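You operate a simulated robot arm through the tools that you are given. There is no shell and no other tool.

Carry out the task below with a simulated two-armed robot. There is one attempt and no reset: what you move stays moved.

TASK
Zero the wheel tester on the steel wheel and put the wheel back.
Fine: turn the zero knob till the running tester reads 0.0 mm; then switch off and move the slide back before the wheel comes out.

It is judged by the outcome, as a careful person would: the job done as asked, and still so three seconds after it is handed in. It fails if anything else is knocked over, pushed out of place, dropped, spilled or broken.

THE ROBOT
Two 7-joint arms with fingered hands on one trunk that stands fixed in place. Base frame: the origin is at the foot of the trunk, x ahead of it, y to its left, z up; the work surface is at about z = 0.88. Readings come in m, rad, newtons and seconds.
The left shoulder is at [0.03, 0.119, 1.144], the right one opposite. With the tool pointing down near the work surface each hand reaches from about 0.32 to 0.76 m from the base axis, measured 20 degrees to its own side. Payload 3.8 kg a hand.
The TCP of each hand is the grasp point between the finger pads, 0.025 m short of the fingertips. In the tool frame z runs along the fingers and y along their closing line. Largest opening 0.088 m; the body of the gripper starts 0.029 m behind the TCP. The gripper is a hand of 4 fingers: y runs from the thumb to the fingers, the wrist lies at [-0.013, -0.106, -0.174] in the tool frame, and closing takes about 1.5 s.
Orientation is that of the tool frame in the base frame, as [roll, pitch, yaw] about the fixed x, y, z axes, in that order (R = Rz(yaw) Ry(pitch) Rx(roll)). With the fingers straight down and the wrist toward the robot, the tool's x, y and z point along [0, 1, 0], [1, 0, 0] and [0, 0, -1] of the base frame.

THE INTERFACE
- The arms move only by the tool drive_tool. It takes "left_deltas", "right_deltas" or both (then of equal length, played together; a hand with none holds still); each is a list of rows, each a list of 6 numbers: the shift along the tool's x, y, z in cm, then the turn, a rotation vector about the tool's x, y, z in degrees. In form: [[x, y, z, wx, wy, wz], ...]. A call has 1 to 20 rows; each row is the pose to reach, as a shift and turn from the pose commanded when the call began, along the tool's axes at that moment. "left_hand" and "right_hand" are, for a hand that has rows, the opening, from 0 (shut) to 1 (fully open), set as the call begins (left out, the last holds). Each row takes 0.2 s and may step no farther than 0.05 m and 0.15 rad from the row before; otherwise, or with a gripper value out of range, the whole call is refused. Where a pose cannot be reached the arm comes as near as it can. A force on the tool above 40 N (or 10 N above the force at the start of the call, whichever is more), or a blocked arm, ends the call early, and 0.2 s more pass. Each finger travels about 0.153 m/s and halts on what it meets, pressing with about 26 N; the grip force reading is that of the motor and also rises with nothing between the fingers. The clock runs only during rows and for 0.2 s after the last one: add rows that repeat a pose to give the fingers time. It gives the time, the measured TCP pose, the force on the tool (base axes), the opening and the grip force at its end, in the units of the frame above (readings bear some noise), with the torque about the TCP (base axes, N m) and any sound that the robot's microphone picked up, and new pictures: "views" is both (left out), scene, wrist or none (wrist: the cameras of the hands that moved).
- Cameras (640 x 400 px; columns grow to the right, rows downward): "scene" is now at [0.0538, -0.0093, 1.6866]; the picture's right is [-0.11, -0.99, 0.00], its down [-0.79, 0.08, -0.61] and it looks along [0.61, -0.06, -0.79] (base axes); focal length 323 px, centre (320, 200). "left" rides on the left gripper at [-0.064, -0.083, -0.098] in its tool frame; the picture's right is [-0.62, -0.37, 0.69], its down [0.71, -0.63, 0.30] and it looks along [0.32, 0.68, 0.65] (tool axes); focal length 265 px, centre (320, 200). "right" rides on the right gripper at [0.064, -0.083, -0.098] in its tool frame; the picture's right is [-0.62, 0.37, -0.69], its down [-0.71, -0.63, 0.30] and it looks along [-0.32, 0.68, 0.65] (tool axes); focal length 265 px, centre (320, 200). There is no depth. A picture from a camera that has moved, and an enlarged one, comes with that camera's place and axes in the base frame and with its lens.
- slide_trunk(by): slides the trunk up (or, below 0, down) by that many m; the arms and the scene camera ride with it, the base frame stays. It gives what a move gives, with no picture.
- finger_targets(index, middle, ring, thumb_bend, thumb_turn, hand): sets how far each is bent, from 0 (flat) to 1 (curled in); at 0.3 the hand is open as for a grip, at 0.7 the pads meet at the TCP. One left out holds its place. A second passes; each finger stops where it meets its share of the squeeze, and holds until it gets a number again. A gripper value or a shape takes the hand back. It gives what a move gives, with no picture; readings hold the bend of each and the force on the fingers (four entries, about 0 where the hand has none), thumb and palm. thumb_turn goes from beside the hand (0) to across from the fingers (1), as for a grip.
- grasp_type(shape, hand): the hand has 4 fingers and takes this shape, open, in about a second: jaw (thumb against the fingers, like two jaws); tri (thumb and two fingers); tip (a fingertip pinch); poke (one finger out to press); point (the index stretched); flat (the hand flat); cup (the hand cupped); fist (a fist). The gripper value then closes the fingers along that shape, each until it touches; the sizes above hold for jaw. It gives what a move gives, with no picture.
- turn_head(pan, tilt): turns the head with the scene camera to pan (to the left, within 2.094 rad either way) and tilt (down, from -0.506 to 1.204), counted from straight ahead of the robot. It gives what a move gives, and a new picture of the scene camera.
- enlarge(camera, box): a new picture of the part [left, top, right, bottom] of that camera's present view, enlarged. No time passes.
- close_job(): hands the job in; it is judged then, once.

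Nothing tells you positions but the pictures and the camera data. Unless the task says otherwise, let go and move clear before handing in.

The tools are called after "Emit:" as name(argument=value, ...) on one line, values as JSON. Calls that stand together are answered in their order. drive_tool: Moves the arms, as the interface text tells. Its arguments: {"type":"object","properties":{"left_deltas":{"type":"array","items":{"type":"array","items":{"type":"number"}}},"left_hand":{"type":"number"},"right_deltas":{"type":"array","items":{"type":"array","items":{"type":"number"}}},"right_hand":{"type":"number"},"views":{"type":"string","enum":["both","scene","wrist","none"]}},"required":[]} The other tools are called the same way: slide_trunk (by) slides the trunk up or down; grasp_type (shape, hand) gives the hand a shape; finger_targets (index, middle, ring, thumb_bend, thumb_turn, hand) moves the fingers one by one; turn_head (pan, tilt) turns the head that bears the scene camera; enlarge (camera, box) takes an enlarged picture of a part of a camera's view; close_job () hands the job in.

At the start:

```text
time: 0.0
left_tool_pos: [0.5509, 0.2132, 1.2324]
left_tcp_rot: [-3.14, 0.0, 1.57]
left_contact_force: [0.6, 0.4, -0.2]
left_wrist_torque: [0.02, 0.01, 0.0]
left_finger_gap: 0.0877
left_grip_force: 0.0
left_shape: jaw
left_bend: [0.3, 0.3, 0.3, 0.3, 0.98]
left_finger forces: [0.1, 0.1, 0.0, 0.0, 0.0, 0.0]
right_tool_pos: [0.5267, -0.221, 1.2086]
right_tcp_rot: [-3.141, 0.0, 1.571]
right_contact_force: [0.1, 0.6, 0.4]
right_wrist_torque: [0.0, -0.02, 0.03]
right_finger_gap: 0.0878
right_grip_force: 0.0
right_shape: jaw
right_bend: [0.3, 0.3, 0.3, 0.3, 0.98]
right_finger forces: [0.0, 0.0, 0.0, 0.1, 0.0, 0.0]
trunk travel left (down, up): [-0.3, 0.29]
head pan, tilt: [-0.105, 0.913]
```

scene: 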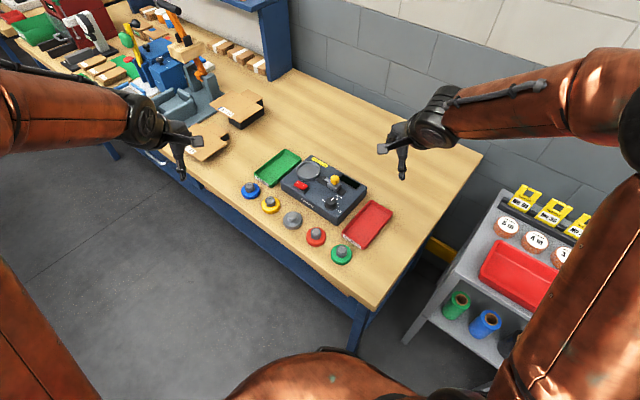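
right: 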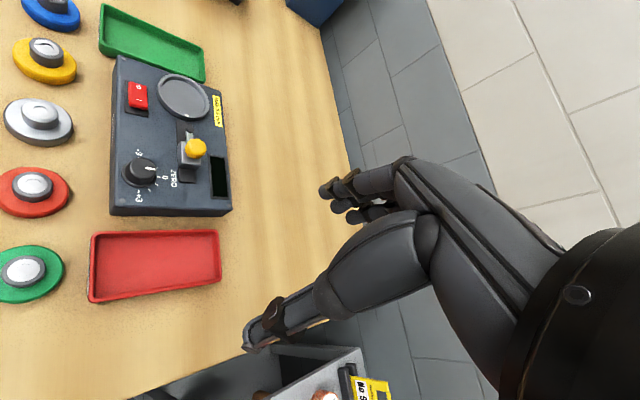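
left: 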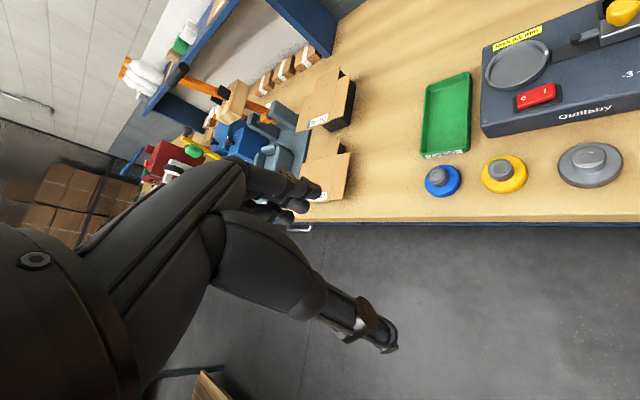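

I see a wheel tester on the bench with a round cup, a red switch, a yellow-knobbed slide, a zero knob and a display, and five wheels in front of it, with the grey steel one in the middle. I'll enlarge the views to see the details first.

Emit:
enlarge(camera="scene", box=[220, 130, 420, 280])

Emit:
enlarge(camera="right", box=[0, 20, 260, 320])

Emit:
enlarge(camera="left", box=[400, 0, 640, 220])

```text
2.67 times, centred on (320, 205) of scene
camera zoom: at [0.0538, -0.0093, 1.6866], right [-0.11, -0.99, 0.0], down [-0.79, 0.08, -0.61], along [0.61, -0.06, -0.79], focal length 861 px, centre (320, 187)
```

zoom: 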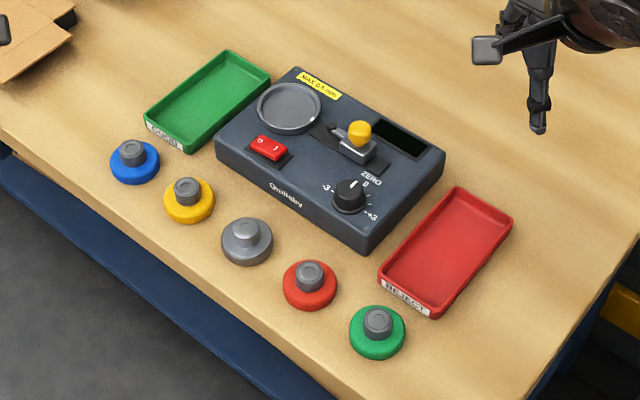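

```text
1.33 times, centred on (130, 170) of right
camera zoom: at [0.4436, -0.1568, 1.3077], right [0.37, -0.62, 0.69], down [-0.63, -0.71, -0.3], along [0.68, -0.32, -0.65], focal length 354 px, centre (573, 240)
```

zoom: 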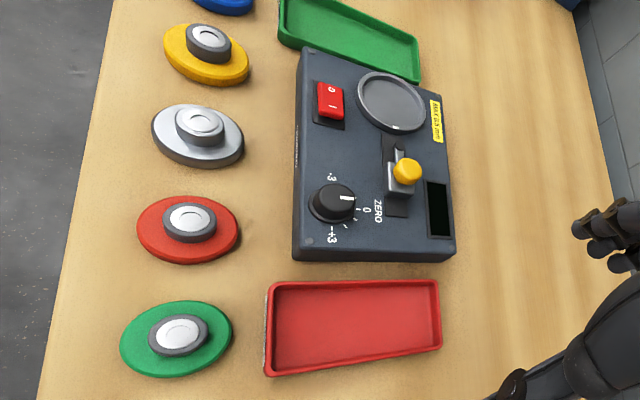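

```text
1.82 times, centred on (520, 110) of left
camera zoom: at [0.467, 0.1488, 1.3286], right [-0.37, -0.62, -0.69], down [-0.63, 0.71, -0.3], along [0.68, 0.32, -0.65], focal length 483 px, centre (-44, 364)
```

zoom: 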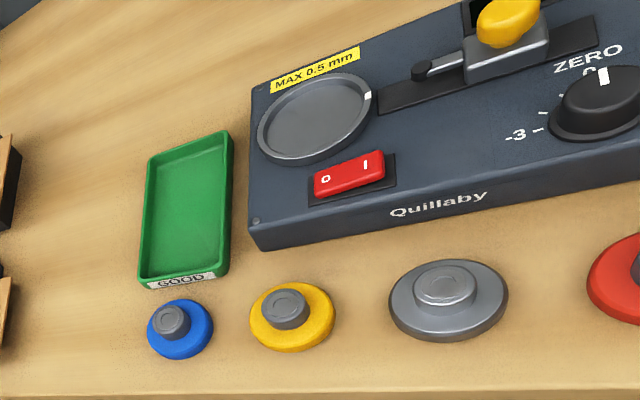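

The tester is turned about 45° to me. I put the nest at about (0.76, -0.04), the yellow slide knob at (0.68, -0.12), the zero knob at (0.61, -0.10), the switch at (0.69, -0.02) and the steel wheel at (0.59, 0.015). I'll bring the right hand in above the area to use its camera close up.

Emit:
drive_tool(right_deltas=[[2.7, 0, 2.5, 0, 0, 0], [5.4, 0, 5, 0, 0, 0], [8.1, 0, 7.5, 0, 0, 0], [10.8, 0, 10, 0, 0, 0], [13.5, 0, 12.5, 0, 0, 0], [16, 0, 14, 0, 0, 0]], right_hand=1, views="both")

```text
time: 1.4
left_tool_pos: [0.5517, 0.213, 1.2309]
left_tcp_rot: [3.142, 0.001, 1.572]
left_contact_force: [-0.6, -0.1, -0.7]
left_wrist_torque: [0.03, 0.01, 0.0]
left_finger_gap: 0.0873
left_grip_force: 0.1
left_shape: jaw
left_bend: [0.3, 0.3, 0.3, 0.3, 0.98]
left_finger forces: [0.0, 0.1, 0.0, 0.0, 0.1, 0.0]
right_tool_pos: [0.5289, -0.0613, 1.0698]
right_tcp_rot: [-3.141, 0.001, 1.57]
right_contact_force: [0.2, -0.3, 0.8]
right_wrist_torque: [-0.02, -0.03, 0.02]
right_finger_gap: 0.0876
right_grip_force: 0.1
right_shape: jaw
right_bend: [0.3, 0.3, 0.3, 0.3, 0.98]
right_finger forces: [0.1, 0.0, 0.0, 0.1, 0.0, 0.0]
trunk travel left (down, up): [-0.3, 0.29]
head pan, tilt: [-0.105, 0.913]
camera scene: at [0.0543, -0.0086, 1.6866], right [-0.11, -0.99, 0.0], down [-0.79, 0.08, -0.61], along [0.61, -0.06, -0.79], focal length 323 px, centre (320, 200)
camera right: at [0.4449, 0.0026, 1.1697], right [0.37, -0.62, 0.69], down [-0.63, -0.71, -0.3], along [0.68, -0.33, -0.65], focal length 265 px, centre (320, 200)
```

scene: 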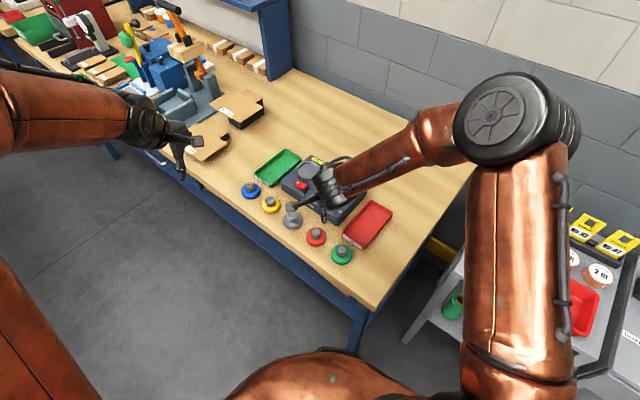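
right: 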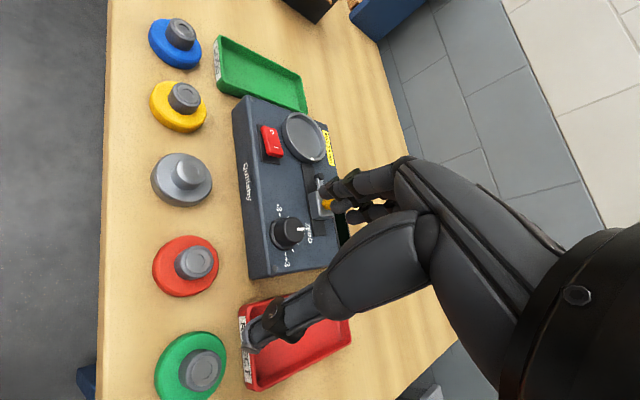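

The hand is over the bench and the wrist camera sees the tester. I'll enlarge to measure positions.

Emit:
enlarge(camera="right", box=[140, 80, 360, 300])

Emit:
enlarge(camera="scene", box=[230, 140, 380, 250])

```text
1.82 times, centred on (250, 190) of right
camera zoom: at [0.4449, 0.0026, 1.1697], right [0.37, -0.62, 0.69], down [-0.63, -0.71, -0.3], along [0.68, -0.33, -0.65], focal length 483 px, centre (447, 218)
```

zoom: 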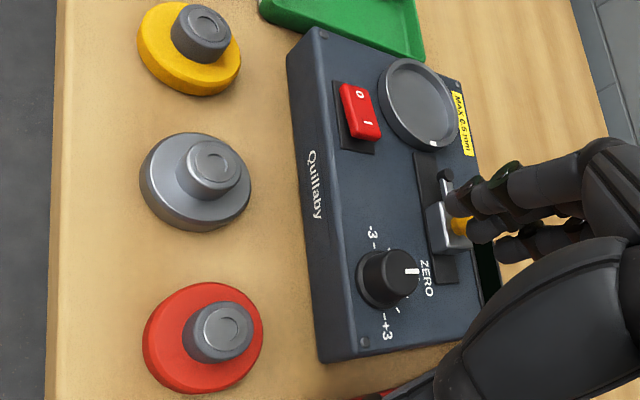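

```text
3.64 times, centred on (305, 195) of scene
camera zoom: at [0.0543, -0.0086, 1.6866], right [-0.11, -0.99, 0.0], down [-0.79, 0.08, -0.61], along [0.61, -0.06, -0.79], focal length 1174 px, centre (374, 218)
```

zoom: 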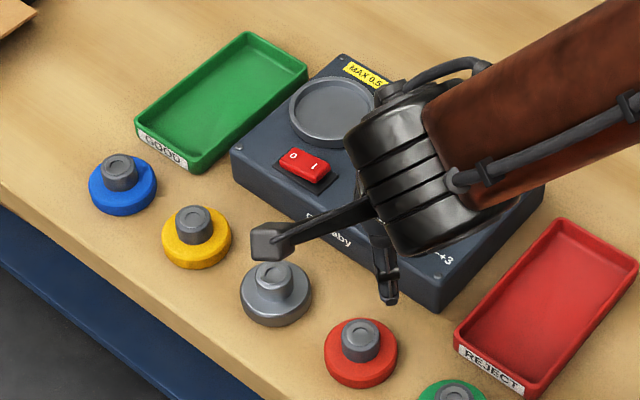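

The steel wheel's hub top is at about (0.597, 0.016, 0.911), and the wheel is roughly 58 mm across with a 30 mm hub. The nest lies near the edge of reach, so I'll test how far the right arm gets while hovering high.

Emit:
drive_tool(right_deltas=[[0, 4, 0, 0, 0, 0], [0.5, 8, 0, 0, 0, 0], [1, 12, 0, 0, 0, 0], [1.5, 16, 0, 0, 0, 0], [1.8, 20, 0, 0, 0, 0], [1.8, 23, 0, 0, 0, 0], [1.8, 23, 0, 0, 0, 0]], views="both")

```text
time: 3.0
left_tool_pos: [0.5504, 0.2115, 1.2335]
left_tcp_rot: [3.14, -0.001, 1.57]
left_contact_force: [-0.2, 1.0, 0.0]
left_wrist_torque: [0.02, 0.01, 0.0]
left_finger_gap: 0.0874
left_grip_force: 0.1
left_shape: jaw
left_bend: [0.3, 0.3, 0.3, 0.3, 0.98]
left_finger forces: [0.0, 0.0, 0.0, 0.0, 0.0, 0.0]
right_tool_pos: [0.7457, -0.0452, 1.0689]
right_tcp_rot: [3.141, -0.002, 1.572]
right_contact_force: [0.0, -0.1, -0.1]
right_wrist_torque: [0.02, -0.01, 0.01]
right_finger_gap: 0.0878
right_grip_force: 0.0
right_shape: jaw
right_bend: [0.3, 0.3, 0.3, 0.3, 0.98]
right_finger forces: [0.0, 0.0, 0.0, 0.0, 0.0, 0.0]
right hand out of reach, approached as far as the arm can: row 6, 7
trunk travel left (down, up): [-0.3, 0.29]
head pan, tilt: [-0.105, 0.913]
camera scene: at [0.0531, -0.0105, 1.6866], right [-0.11, -0.99, 0.0], down [-0.79, 0.08, -0.61], along [0.61, -0.06, -0.79], focal length 323 px, centre (320, 200)
camera right: at [0.6627, 0.0196, 1.1688], right [0.37, -0.62, 0.69], down [-0.63, -0.71, -0.3], along [0.68, -0.32, -0.65], focal length 265 px, centre (320, 200)
```

scene: 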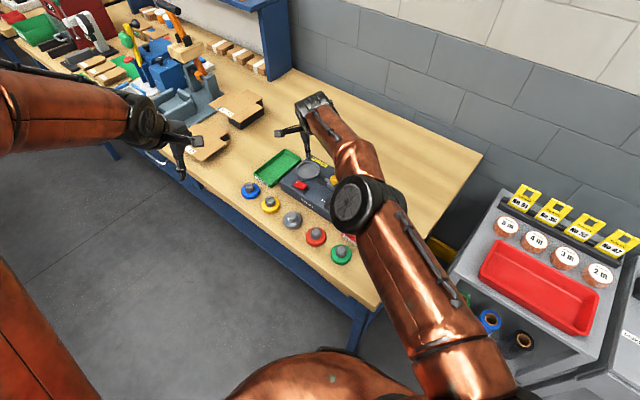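
right: 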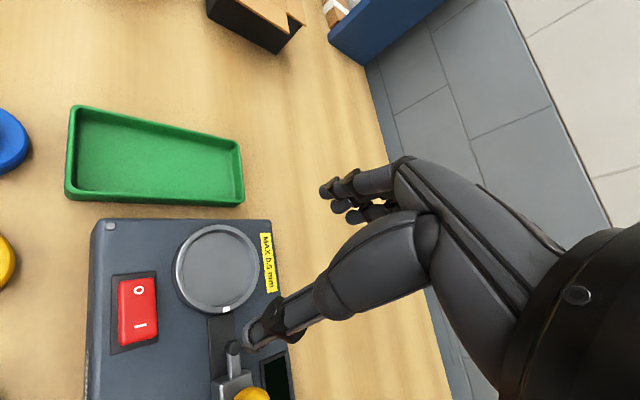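

The nest centre works out at about (0.751, -0.043), with its rim near z = 0.934. That is just inside the right arm's straight-down reach. I'll go back to hover over the steel wheel with the fingers partly closed, to refine its position.

Emit:
drive_tool(right_deltas=[[1.2, -4, 0, 0, 0, 0], [2.4, -8, 1, 0, 0, 0], [3.6, -12, 3, 0, 0, 0], [5, -15, 5, 0, 0, 0], [6.1, -16, 7, 0, 0, 0], [6.1, -16, 7, 0, 0, 0]], right_hand=0.65, views="both")

```text
time: 4.4
left_tool_pos: [0.5502, 0.2136, 1.2315]
left_tcp_rot: [3.141, -0.001, 1.57]
left_contact_force: [0.0, 0.4, -0.1]
left_wrist_torque: [0.02, 0.03, -0.01]
left_finger_gap: 0.0874
left_grip_force: 0.1
left_shape: jaw
left_bend: [0.3, 0.3, 0.3, 0.3, 0.98]
left_finger forces: [0.0, 0.1, 0.0, 0.1, 0.0, 0.0]
right_tool_pos: [0.5902, 0.017, 0.9978]
right_tcp_rot: [3.141, 0.0, 1.569]
right_contact_force: [-0.2, 0.0, 0.6]
right_wrist_torque: [0.05, -0.02, 0.0]
right_finger_gap: 0.0574
right_grip_force: 0.2
right_shape: jaw
right_bend: [0.28, 0.39, 0.35, 0.61, 1.0]
right_finger forces: [0.0, 0.1, 0.0, 0.0, 0.0, 0.0]
trunk travel left (down, up): [-0.3, 0.29]
head pan, tilt: [-0.105, 0.913]
camera scene: at [0.0535, -0.0094, 1.6866], right [-0.11, -0.99, 0.0], down [-0.79, 0.08, -0.61], along [0.61, -0.06, -0.79], focal length 323 px, centre (320, 200)
camera right: at [0.506, 0.0823, 1.098], right [0.37, -0.62, 0.69], down [-0.63, -0.71, -0.31], along [0.68, -0.32, -0.65], focal length 265 px, centre (320, 200)
```

scene: 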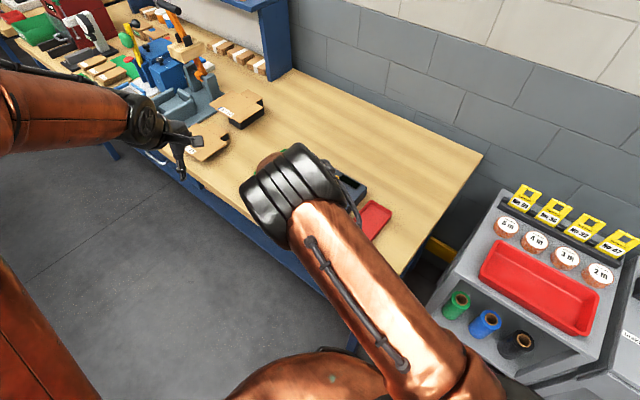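
right: 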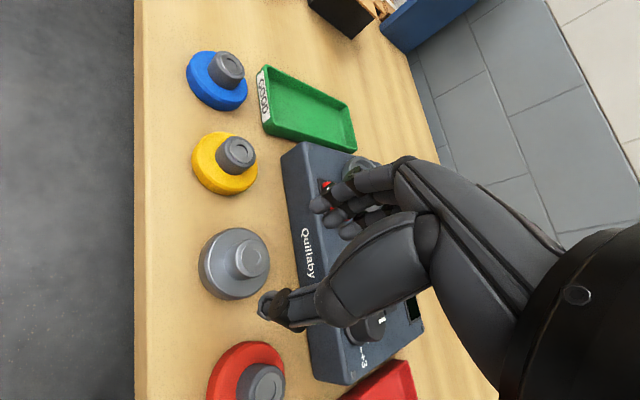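

The hand hovers over the steel wheel, with its TCP near (0.590, 0.017, 0.998). I'll enlarge the wrist view to compare the fingers with the hub.

Emit:
enlarge(camera="right", box=[170, 130, 430, 350])

```text
1.82 times, centred on (300, 240) of right
camera zoom: at [0.506, 0.0823, 1.098], right [0.37, -0.62, 0.69], down [-0.63, -0.71, -0.31], along [0.68, -0.32, -0.65], focal length 483 px, centre (356, 127)
```

zoom: 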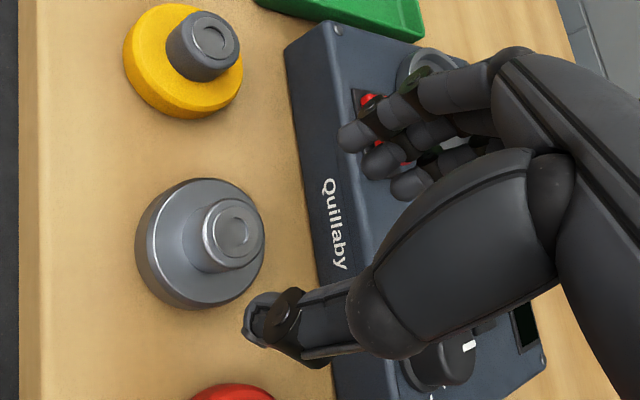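

The hub centre comes out at about (0.599, 0.0155), its top near z = 0.914 and the disc top near 0.897. I'll line up over it and descend part of the way.

Emit:
drive_tool(right_deltas=[[-0.15, 0.85, 1.5, 0, 0, 0], [-0.15, 0.85, 3.5, 0, 0, 0], [-0.15, 0.85, 5.5, 0, 0, 0], [-0.15, 0.85, 5.5, 0, 0, 0]], right_hand=0.65, views="wrist")

Emit:
enlarge(camera="right", box=[170, 130, 430, 350])

```text
time: 5.4
left_tool_pos: [0.5505, 0.2133, 1.2315]
left_tcp_rot: [-3.141, 0.0, 1.57]
left_contact_force: [0.3, -0.8, -0.2]
left_wrist_torque: [0.0, 0.02, 0.0]
left_finger_gap: 0.0874
left_grip_force: 0.1
left_shape: jaw
left_bend: [0.3, 0.3, 0.3, 0.3, 0.98]
left_finger forces: [0.0, 0.0, 0.0, 0.0, 0.0, 0.0]
right_tool_pos: [0.5954, 0.0148, 0.9428]
right_tcp_rot: [3.142, -0.001, 1.572]
right_contact_force: [-0.3, 0.3, -0.3]
right_wrist_torque: [0.02, 0.02, 0.0]
right_finger_gap: 0.0574
right_grip_force: 0.0
right_shape: jaw
right_bend: [0.28, 0.39, 0.35, 0.61, 1.0]
right_finger forces: [0.0, 0.0, 0.1, 0.1, 0.0, 0.0]
trunk travel left (down, up): [-0.3, 0.29]
head pan, tilt: [-0.105, 0.913]
camera right: at [0.5116, 0.0799, 1.0424], right [0.37, -0.62, 0.69], down [-0.63, -0.71, -0.3], along [0.68, -0.32, -0.65], focal length 265 px, centre (320, 200)
```

right: 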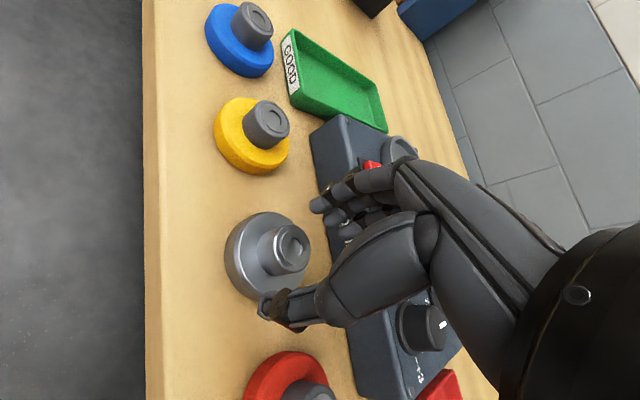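

```text
1.82 times, centred on (300, 240) of right
camera zoom: at [0.5116, 0.0799, 1.0424], right [0.37, -0.62, 0.69], down [-0.63, -0.71, -0.3], along [0.68, -0.32, -0.65], focal length 483 px, centre (356, 127)
```

zoom: 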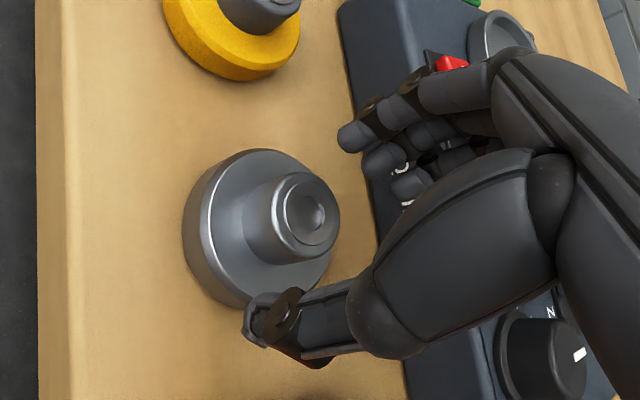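

The hub sits between the thumb and fingers with a small offset of about 3 mm. I'll correct that and descend until the fingertips are just above the disc.

Emit:
drive_tool(right_deltas=[[0.15, 0.4, 0.6, 0, 0, 0], [0.15, 0.4, 1.2, 0, 0, 0], [0.15, 0.4, 1.7, 0, 0, 0], [0.15, 0.4, 1.7, 0, 0, 0]], right_hand=0.65, views="wrist")

Emit:
enlarge(camera="right", box=[200, 150, 400, 330])

```text
time: 6.4
left_tool_pos: [0.5507, 0.2141, 1.232]
left_tcp_rot: [3.141, 0.0, 1.572]
left_contact_force: [0.6, 0.1, -0.6]
left_wrist_torque: [0.02, 0.02, -0.01]
left_finger_gap: 0.0877
left_grip_force: 0.0
left_shape: jaw
left_bend: [0.3, 0.3, 0.3, 0.3, 0.98]
left_finger forces: [0.0, 0.0, 0.0, 0.1, 0.1, 0.0]
right_tool_pos: [0.5996, 0.0177, 0.9262]
right_tcp_rot: [3.14, -0.002, 1.57]
right_contact_force: [0.0, -0.1, -0.9]
right_wrist_torque: [-0.01, -0.01, 0.0]
right_finger_gap: 0.0573
right_grip_force: 0.1
right_shape: jaw
right_bend: [0.28, 0.39, 0.35, 0.61, 1.0]
right_finger forces: [0.1, 0.0, 0.1, 0.0, 0.0, 0.0]
trunk travel left (down, up): [-0.3, 0.29]
head pan, tilt: [-0.105, 0.913]
camera right: at [0.5147, 0.0818, 1.0253], right [0.37, -0.62, 0.69], down [-0.63, -0.71, -0.3], along [0.68, -0.32, -0.65], focal length 265 px, centre (320, 200)
```

right: 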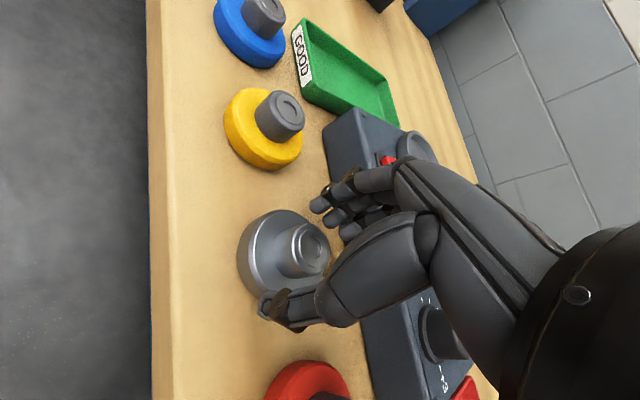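

```text
2.22 times, centred on (300, 240) of right
camera zoom: at [0.5147, 0.0818, 1.0253], right [0.37, -0.62, 0.69], down [-0.63, -0.71, -0.3], along [0.68, -0.32, -0.65], focal length 590 px, centre (364, 111)
```

zoom: 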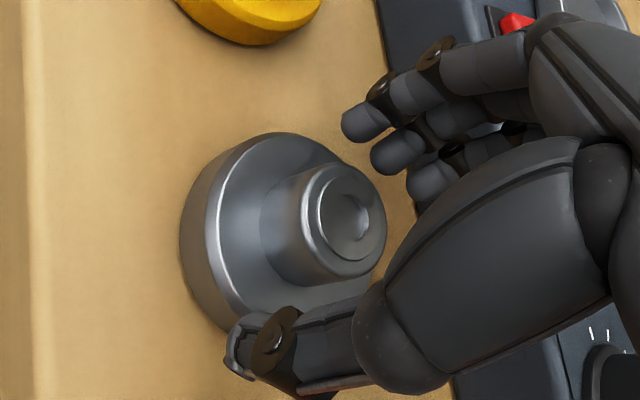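

The fingertips straddle the hub with no contact yet. I'll close the hand on it.

Emit:
drive_tool(right_deltas=[[0, 0, 0, 0, 0, 0], [0, 0, 0, 0, 0, 0], [0, 0, 0, 0, 0, 0], [0, 0, 0, 0, 0, 0], [0, 0, 0, 0, 0, 0], [0, 0, 0, 0, 0, 0], [0, 0, 0, 0, 0, 0], [0, 0, 0, 0, 0, 0]], right_hand=0, views="wrist")

Emit:
enlarge(camera="right", box=[200, 150, 400, 330])

```text
time: 8.2
left_tool_pos: [0.5506, 0.2126, 1.2326]
left_tcp_rot: [3.141, 0.0, 1.57]
left_contact_force: [0.0, -0.7, -0.9]
left_wrist_torque: [-0.04, 0.0, 0.01]
left_finger_gap: 0.0874
left_grip_force: 0.0
left_shape: jaw
left_bend: [0.3, 0.3, 0.3, 0.3, 0.98]
left_finger forces: [0.0, 0.1, 0.0, 0.0, 0.0, 0.1]
right_tool_pos: [0.5986, 0.0182, 0.9256]
right_tcp_rot: [-3.14, -0.001, 1.57]
right_contact_force: [-1.0, -0.1, 0.3]
right_wrist_torque: [0.0, 0.03, 0.01]
right_finger_gap: 0.0231
right_grip_force: 25.5
right_shape: jaw
right_bend: [0.74, 0.55, 0.61, 0.75, 1.0]
right_finger forces: [13.4, 8.3, 0.1, 0.1, 22.1, 0.0]
trunk travel left (down, up): [-0.3, 0.29]
head pan, tilt: [-0.105, 0.913]
camera right: at [0.5147, 0.0818, 1.0252], right [0.37, -0.62, 0.69], down [-0.63, -0.71, -0.3], along [0.68, -0.32, -0.65], focal length 265 px, centre (320, 200)
```

right: 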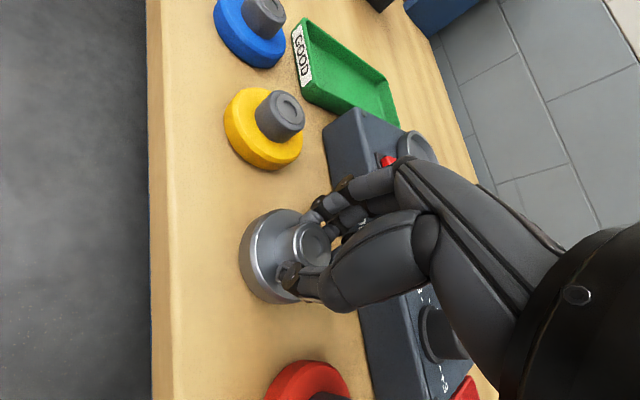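

```text
2.22 times, centred on (300, 240) of right
camera zoom: at [0.5147, 0.0818, 1.0252], right [0.37, -0.62, 0.69], down [-0.63, -0.71, -0.3], along [0.68, -0.32, -0.65], focal length 590 px, centre (364, 111)
```

zoom: 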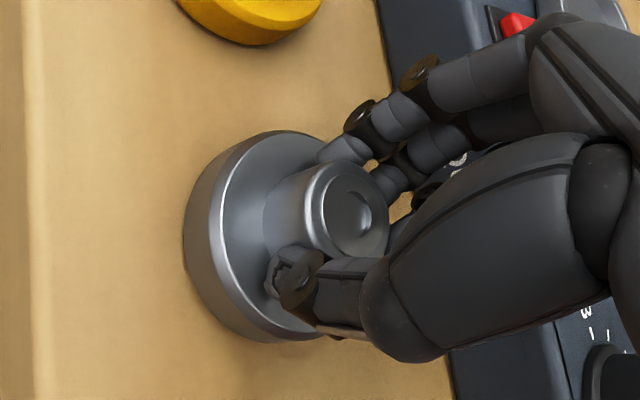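

The hub is gripped by two fingers and the thumb, with a grip force of about 25 N, and the wheel hardly shifted. I'll note this pose (0.599, 0.018, 0.9257) for putting it back, then lift slowly.

Emit:
drive_tool(right_deltas=[[0, 0, -0.5, 0, 0, 0], [0, 0, -1.5, 0, 0, 0], [0, 0, -3, 0, 0, 0], [0, 0, -5, 0, 0, 0], [0, 0, -7.5, 0, 0, 0], [0, 0, -10, 0, 0, 0], [0, 0, -10, 0, 0, 0]], right_hand=0, views="both")

Emit:
enlarge(camera="right", box=[200, 150, 400, 330])

```text
time: 9.8
left_tool_pos: [0.5514, 0.2136, 1.2317]
left_tcp_rot: [3.141, 0.0, 1.571]
left_contact_force: [0.1, 0.1, 0.0]
left_wrist_torque: [-0.01, -0.02, 0.02]
left_finger_gap: 0.0875
left_grip_force: 0.2
left_shape: jaw
left_bend: [0.3, 0.3, 0.3, 0.3, 0.98]
left_finger forces: [0.0, 0.0, 0.0, 0.0, 0.1, 0.1]
right_tool_pos: [0.5995, 0.0172, 1.0273]
right_tcp_rot: [-3.139, 0.001, 1.572]
right_contact_force: [0.0, 0.4, -3.5]
right_wrist_torque: [0.0, 0.03, 0.0]
right_finger_gap: 0.0231
right_grip_force: 26.2
right_shape: jaw
right_bend: [0.74, 0.55, 0.61, 0.75, 1.0]
right_finger forces: [13.9, 8.4, 0.0, 0.1, 22.0, 0.0]
trunk travel left (down, up): [-0.3, 0.29]
head pan, tilt: [-0.105, 0.913]
camera scene: at [0.0546, -0.009, 1.6865], right [-0.11, -0.99, 0.0], down [-0.79, 0.08, -0.61], along [0.61, -0.06, -0.79], focal length 323 px, centre (320, 200)
camera right: at [0.5157, 0.0826, 1.1261], right [0.37, -0.62, 0.69], down [-0.63, -0.71, -0.3], along [0.68, -0.32, -0.65], focal length 265 px, centre (320, 200)
```

scene: 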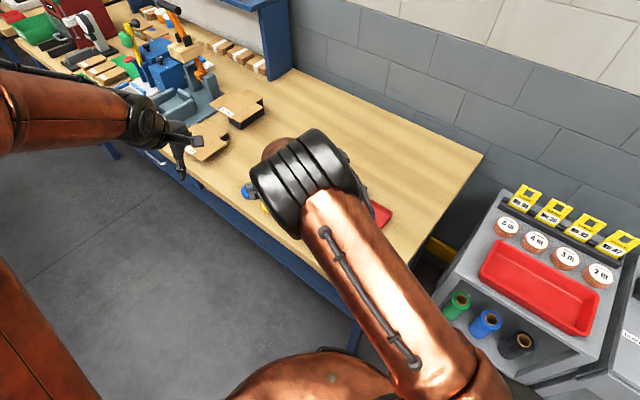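
right: 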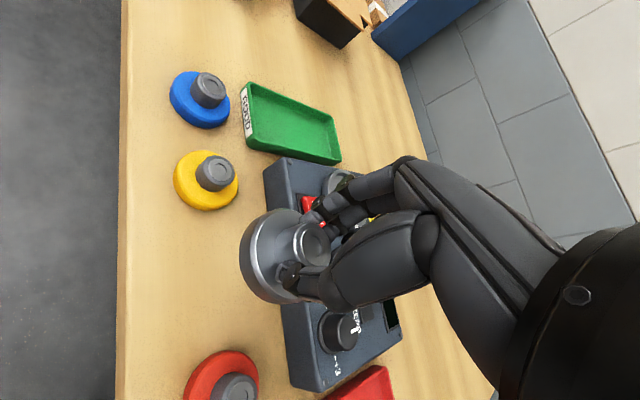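

```text
2.22 times, centred on (300, 240) of right
camera zoom: at [0.5157, 0.0826, 1.1261], right [0.37, -0.62, 0.69], down [-0.63, -0.71, -0.3], along [0.68, -0.32, -0.65], focal length 590 px, centre (364, 111)
```

zoom: 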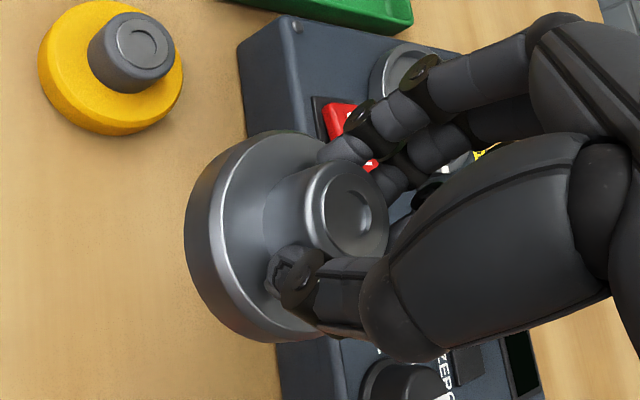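

The steel wheel is held steady, centred on the TCP within about 2 mm. I'll carry it to just above the nest.

Emit:
drive_tool(right_deltas=[[-1, 2.5, -0.3, 0, 0, 0], [-2, 5.5, -0.3, 0, 0, 0], [-3.2, 8.5, -0.3, 0, 0, 0], [-4.4, 11.5, -0.3, 0, 0, 0], [-5.3, 13.5, -0.3, 0, 0, 0], [-5.8, 14.8, 0, 0, 0, 0], [-5.8, 14.8, 0, 0, 0, 0]], right_hand=0, views="both")

Emit:
enlarge(camera="right", box=[180, 150, 420, 350])

Emit:
enlarge(camera="scene", box=[250, 80, 390, 230])

```text
time: 11.4
left_tool_pos: [0.5515, 0.213, 1.2316]
left_tcp_rot: [3.141, -0.001, 1.571]
left_contact_force: [-1.0, -0.4, -0.7]
left_wrist_torque: [-0.02, 0.0, 0.02]
left_finger_gap: 0.0876
left_grip_force: 0.0
left_shape: jaw
left_bend: [0.3, 0.3, 0.3, 0.3, 0.98]
left_finger forces: [0.0, 0.0, 0.0, 0.0, 0.0, 0.0]
right_tool_pos: [0.7416, -0.0423, 1.0276]
right_tcp_rot: [-3.139, 0.0, 1.571]
right_contact_force: [0.6, 0.2, -2.4]
right_wrist_torque: [-0.02, -0.02, 0.0]
right_finger_gap: 0.0229
right_grip_force: 25.3
right_shape: jaw
right_bend: [0.74, 0.55, 0.61, 0.75, 1.0]
right_finger forces: [14.0, 8.5, 0.1, 0.0, 21.9, 0.1]
right hand out of reach, approached as far as the arm can: row 6, 7
trunk travel left (down, up): [-0.3, 0.29]
head pan, tilt: [-0.105, 0.913]
camera scene: at [0.0541, -0.0089, 1.6866], right [-0.11, -0.99, 0.0], down [-0.79, 0.08, -0.61], along [0.61, -0.06, -0.79], focal length 323 px, centre (320, 200)
camera right: at [0.6578, 0.0228, 1.127], right [0.37, -0.62, 0.69], down [-0.63, -0.71, -0.3], along [0.68, -0.33, -0.66], focal length 265 px, centre (320, 200)
```

scene: 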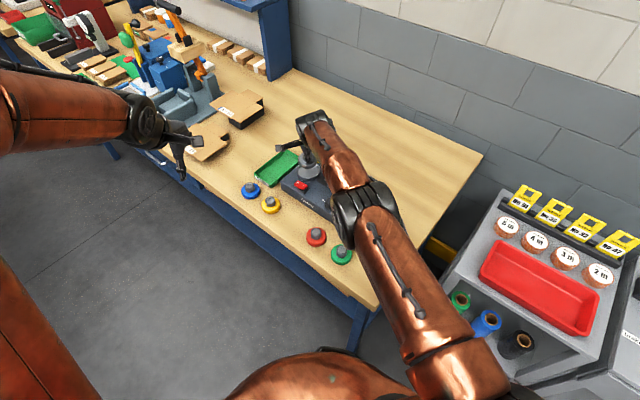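
right: 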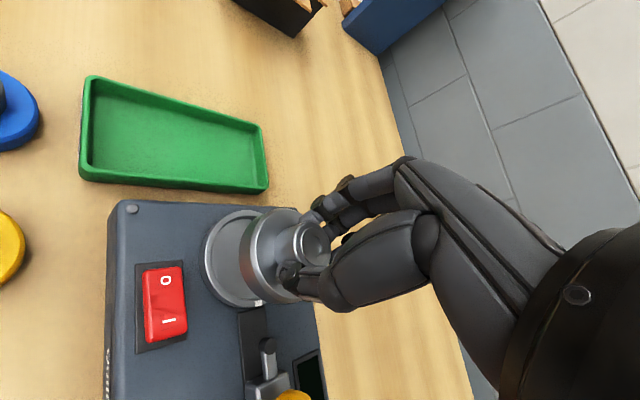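

```text
2.00 times, centred on (300, 250) of right
camera zoom: at [0.6578, 0.0228, 1.127], right [0.37, -0.62, 0.69], down [-0.63, -0.71, -0.3], along [0.68, -0.33, -0.66], focal length 531 px, centre (360, 100)
```

zoom: 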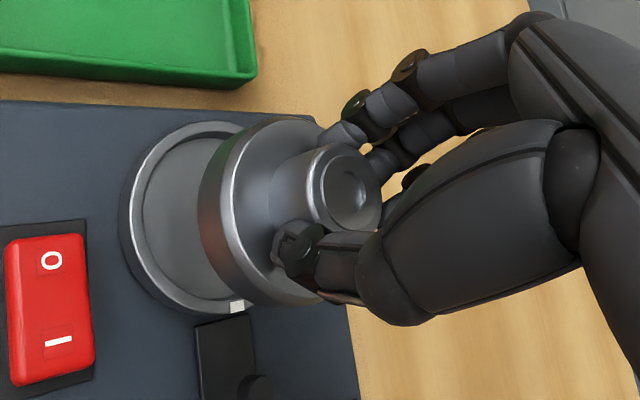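

```text
2.67 times, centred on (320, 155) of scene
camera zoom: at [0.0541, -0.0089, 1.6866], right [-0.11, -0.99, 0.0], down [-0.79, 0.08, -0.61], along [0.61, -0.06, -0.79], focal length 861 px, centre (320, 320)
```

zoom: 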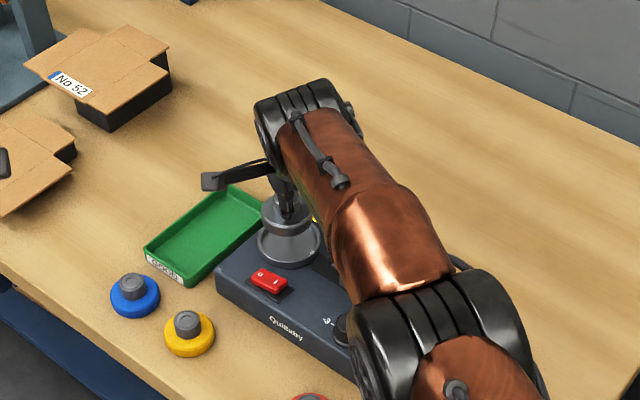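

The wheel is over the nest but about 1 cm short, because the arm is at its reach limit at this height. I'll draw back and raise the arm, then lower the trunk so the shoulder sits better for this reach.

Emit:
drive_tool(right_deltas=[[0.2, -1.5, -2, 0, 0, 0], [0.2, -3, -4, 0, 0, 0], [0.2, -4, -6.5, 0, 0, 0], [0.2, -5, -9, 0, 0, 0], [0.2, -5, -11, 0, 0, 0], [0.2, -5, -11, 0, 0, 0]], right_hand=0, views="none")

Emit:
slide_trunk(by=-0.1)

```text
time: 12.8
left_tool_pos: [0.5509, 0.2136, 1.232]
left_tcp_rot: [-3.141, -0.002, 1.57]
left_contact_force: [0.0, -0.6, 0.8]
left_wrist_torque: [-0.01, 0.0, 0.01]
left_finger_gap: 0.0873
left_grip_force: 0.0
left_shape: jaw
left_bend: [0.3, 0.3, 0.3, 0.3, 0.98]
left_finger forces: [0.0, 0.0, 0.1, 0.1, 0.0, 0.0]
right_tool_pos: [0.6919, -0.0397, 1.1377]
right_tcp_rot: [-3.14, 0.0, 1.571]
right_contact_force: [0.0, 0.9, -2.9]
right_wrist_torque: [0.01, -0.02, -0.03]
right_finger_gap: 0.0231
right_grip_force: 25.8
right_shape: jaw
right_bend: [0.74, 0.55, 0.61, 0.75, 1.0]
right_finger forces: [14.0, 8.5, 0.1, 0.1, 21.8, 0.1]
trunk travel left (down, up): [-0.3, 0.29]
head pan, tilt: [-0.105, 0.913]
```

```text
time: 14.1
left_tool_pos: [0.5493, 0.2138, 1.1329]
left_tcp_rot: [3.141, 0.0, 1.572]
left_contact_force: [-0.1, -0.5, -0.2]
left_wrist_torque: [0.0, 0.02, 0.01]
left_finger_gap: 0.0876
left_grip_force: 0.1
left_shape: jaw
left_bend: [0.3, 0.3, 0.3, 0.3, 0.98]
left_finger forces: [0.0, 0.0, 0.0, 0.1, 0.0, 0.1]
right_tool_pos: [0.6914, -0.0383, 1.0391]
right_tcp_rot: [3.141, 0.0, 1.57]
right_contact_force: [0.1, -0.5, -3.6]
right_wrist_torque: [0.01, -0.01, 0.02]
right_finger_gap: 0.023
right_grip_force: 26.6
right_shape: jaw
right_bend: [0.74, 0.55, 0.61, 0.75, 1.0]
right_finger forces: [14.1, 8.6, 0.0, 0.0, 21.8, 0.1]
trunk travel left (down, up): [-0.2, 0.39]
head pan, tilt: [-0.105, 0.913]
```

The trunk is down 0.1 m and the wheel is still held. I'll reach forward again over the nest at this height.

Emit:
drive_tool(right_deltas=[[0, 2, 0.2, 0, 0, 0], [0, 4, 0.5, 0, 0, 0], [-0.2, 6, 1, 0, 0, 0], [-0.2, 6, 1, 0, 0, 0]], right_hand=0, views="both")

Emit:
enlarge(camera="right", box=[180, 150, 420, 350])

Emit:
enlarge(camera="scene", box=[250, 60, 390, 210])

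```text
time: 15.1
left_tool_pos: [0.5498, 0.2133, 1.1327]
left_tcp_rot: [3.141, 0.0, 1.571]
left_contact_force: [-0.5, -0.1, 0.3]
left_wrist_torque: [0.0, 0.02, 0.0]
left_finger_gap: 0.0877
left_grip_force: 0.0
left_shape: jaw
left_bend: [0.3, 0.3, 0.3, 0.3, 0.98]
left_finger forces: [0.2, 0.0, 0.0, 0.0, 0.0, 0.0]
right_tool_pos: [0.7479, -0.0414, 1.0271]
right_tcp_rot: [3.141, 0.001, 1.573]
right_contact_force: [-0.9, 0.2, -2.8]
right_wrist_torque: [-0.03, -0.04, 0.0]
right_finger_gap: 0.023
right_grip_force: 25.7
right_shape: jaw
right_bend: [0.74, 0.55, 0.61, 0.75, 1.0]
right_finger forces: [13.9, 8.6, 0.1, 0.0, 21.8, 0.1]
trunk travel left (down, up): [-0.2, 0.39]
head pan, tilt: [-0.105, 0.913]
camera scene: at [0.0534, -0.0089, 1.5866], right [-0.11, -0.99, 0.0], down [-0.79, 0.08, -0.61], along [0.61, -0.06, -0.79], focal length 323 px, centre (320, 200)
camera right: at [0.6642, 0.023, 1.1263], right [0.37, -0.62, 0.69], down [-0.63, -0.71, -0.3], along [0.68, -0.32, -0.66], focal length 265 px, centre (320, 200)
```

scene: 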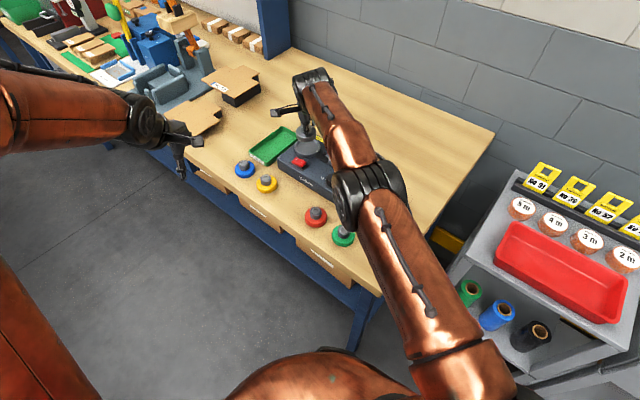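
right: 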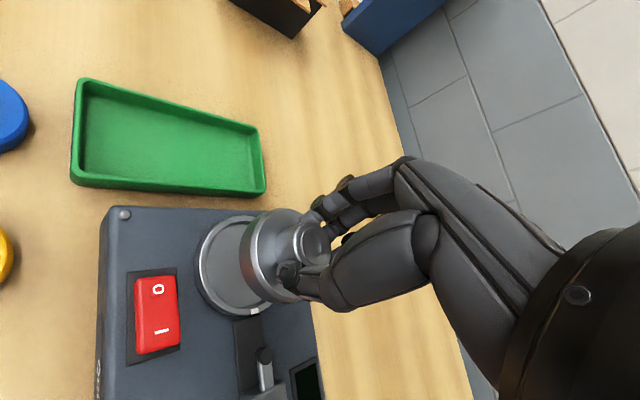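

```text
2.00 times, centred on (300, 250) of right
camera zoom: at [0.6642, 0.023, 1.1263], right [0.37, -0.62, 0.69], down [-0.63, -0.71, -0.3], along [0.68, -0.32, -0.66], focal length 531 px, centre (360, 100)
```

zoom: 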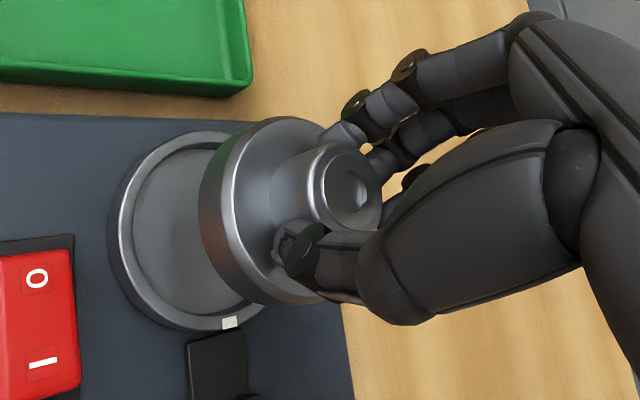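

```text
2.67 times, centred on (320, 135) of scene
camera zoom: at [0.0534, -0.0089, 1.5866], right [-0.11, -0.99, 0.0], down [-0.79, 0.08, -0.61], along [0.61, -0.06, -0.79], focal length 861 px, centre (320, 373)
```

zoom: 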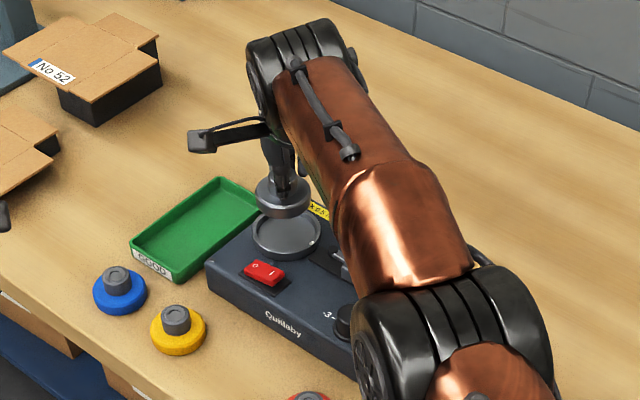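

The arm now reaches over the nest. I'll enlarge both views further to compare the wheel and nest centres before lowering.

Emit:
enlarge(camera="scene", box=[284, 120, 334, 170])

Emit:
enlarge(camera="right", box=[180, 190, 340, 330])

```text
8.00 times, centred on (309, 145) of scene
camera zoom: at [0.0534, -0.0089, 1.5866], right [-0.11, -0.99, 0.0], down [-0.79, 0.08, -0.61], along [0.61, -0.06, -0.79], focal length 2583 px, centre (408, 640)
```

zoom: 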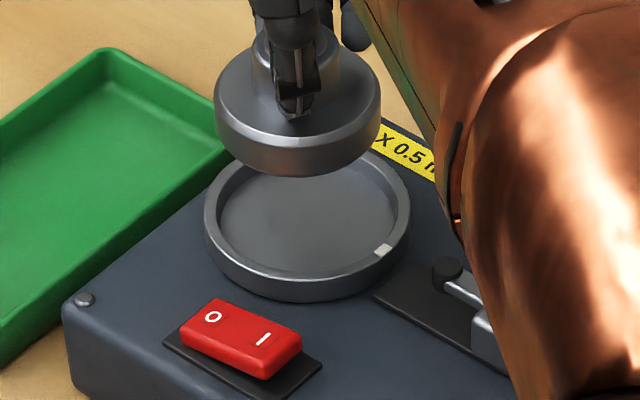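

```text
2.86 times, centred on (260, 260) of right
camera zoom: at [0.6642, 0.023, 1.1263], right [0.37, -0.62, 0.69], down [-0.63, -0.71, -0.3], along [0.68, -0.32, -0.66], focal length 758 px, centre (491, 29)
```

zoom: 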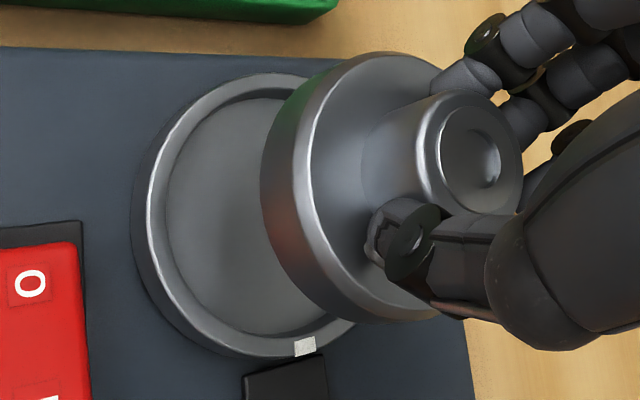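

The nest is a cup with about 64 mm inner diameter and the wheel is about 58.5 mm, so I have roughly ±2.5 mm. I'll lower a bit and compare again close to the rim.

Emit:
drive_tool(right_deltas=[[0, 0, 0.8, 0, 0, 0], [0, 0, 1.6, 0, 0, 0], [0, 0, 2.4, 0, 0, 0], [0, 0, 2.4, 0, 0, 0]], right_hand=0, views="none")

Emit:
enlarge(camera="scene", box=[284, 120, 334, 170])

Emit:
enlarge(camera="right", box=[180, 190, 340, 330])

```text
time: 16.1
left_tool_pos: [0.5503, 0.2128, 1.1317]
left_tcp_rot: [-3.141, 0.001, 1.571]
left_contact_force: [0.7, -0.5, -0.4]
left_wrist_torque: [0.01, 0.01, 0.01]
left_finger_gap: 0.0877
left_grip_force: 0.1
left_shape: jaw
left_bend: [0.3, 0.3, 0.3, 0.3, 0.98]
left_finger forces: [0.0, 0.0, 0.1, 0.0, 0.0, 0.1]
right_tool_pos: [0.7474, -0.042, 1.0034]
right_tcp_rot: [-3.141, 0.0, 1.571]
right_contact_force: [0.4, -0.7, -3.4]
right_wrist_torque: [-0.01, 0.01, -0.03]
right_finger_gap: 0.0231
right_grip_force: 25.7
right_shape: jaw
right_bend: [0.74, 0.55, 0.61, 0.75, 1.0]
right_finger forces: [14.0, 8.6, 0.1, 0.1, 21.7, 0.0]
right hand out of reach, approached as far as the arm can: row 1, 3, 4
trunk travel left (down, up): [-0.2, 0.39]
head pan, tilt: [-0.105, 0.913]
```

```text
8.00 times, centred on (309, 145) of scene
camera zoom: at [0.0544, -0.0092, 1.5866], right [-0.11, -0.99, 0.0], down [-0.79, 0.08, -0.61], along [0.61, -0.06, -0.79], focal length 2583 px, centre (408, 640)
```

zoom: 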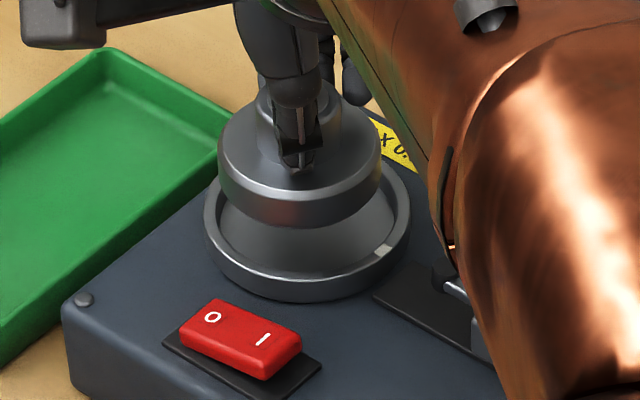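

```text
2.86 times, centred on (260, 260) of right
camera zoom: at [0.6637, 0.023, 1.1024], right [0.37, -0.62, 0.69], down [-0.63, -0.71, -0.3], along [0.68, -0.32, -0.65], focal length 758 px, centre (491, 29)
```

zoom: 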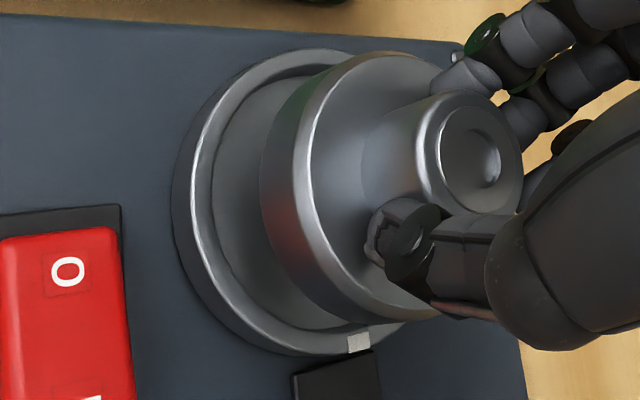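

The wheel still needs to move about 5 mm forward and 2 mm right. The reach is limited with a vertical tool, so I'll tilt the hand 4° outward, which moves the wheel forward and frees some reach, and then check again.

Emit:
drive_tool(right_deltas=[[-0.08, 0.05, 0, -2, 0, 0], [-0.17, 0.15, 0, -4, 0, 0], [-0.17, 0.15, 0, -4, 0, 0], [-0.17, 0.15, 0.3, -4, 0, 0], [-0.17, 0.15, 0.3, -4, 0, 0]], right_hand=0, views="none")

Emit:
enlarge(camera="scene", box=[284, 120, 334, 170])

Emit:
enlarge(camera="right", box=[180, 190, 340, 330])

```text
time: 17.3
left_tool_pos: [0.5499, 0.2132, 1.1322]
left_tcp_rot: [-3.141, 0.001, 1.571]
left_contact_force: [-0.1, 0.6, 0.5]
left_wrist_torque: [-0.01, -0.02, -0.02]
left_finger_gap: 0.0878
left_grip_force: 0.1
left_shape: jaw
left_bend: [0.3, 0.3, 0.3, 0.3, 0.98]
left_finger forces: [0.1, 0.1, 0.1, 0.0, 0.0, 0.0]
right_tool_pos: [0.7498, -0.0425, 1.0011]
right_tcp_rot: [3.072, 0.0, 1.573]
right_contact_force: [0.5, 0.5, -2.5]
right_wrist_torque: [0.01, 0.01, 0.01]
right_finger_gap: 0.0229
right_grip_force: 26.1
right_shape: jaw
right_bend: [0.74, 0.55, 0.61, 0.75, 1.0]
right_finger forces: [13.9, 8.6, 0.0, 0.0, 21.7, 0.1]
trunk travel left (down, up): [-0.2, 0.39]
head pan, tilt: [-0.105, 0.913]
```

```text
8.00 times, centred on (309, 145) of scene
camera zoom: at [0.0542, -0.0092, 1.5866], right [-0.11, -0.99, 0.0], down [-0.79, 0.08, -0.61], along [0.61, -0.06, -0.79], focal length 2583 px, centre (408, 640)
```

zoom: 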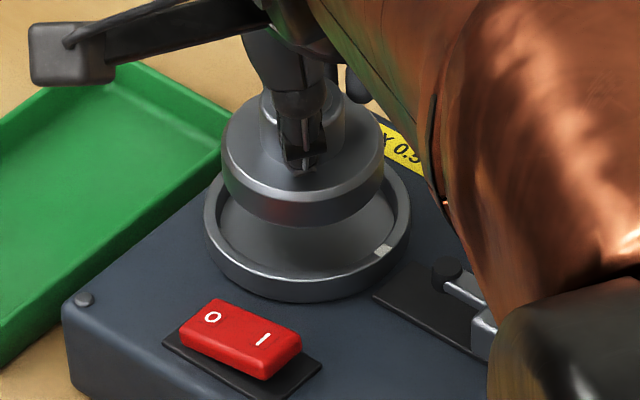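

```text
2.86 times, centred on (260, 260) of right
camera zoom: at [0.6585, 0.0216, 1.0941], right [0.32, -0.62, 0.72], down [-0.61, -0.71, -0.35], along [0.73, -0.32, -0.61], focal length 758 px, centre (491, 29)
```

zoom: 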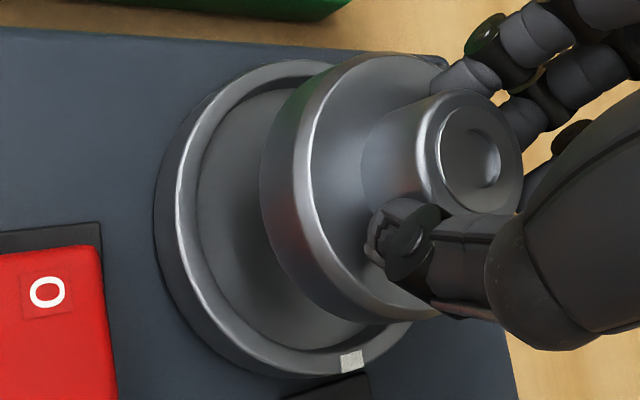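

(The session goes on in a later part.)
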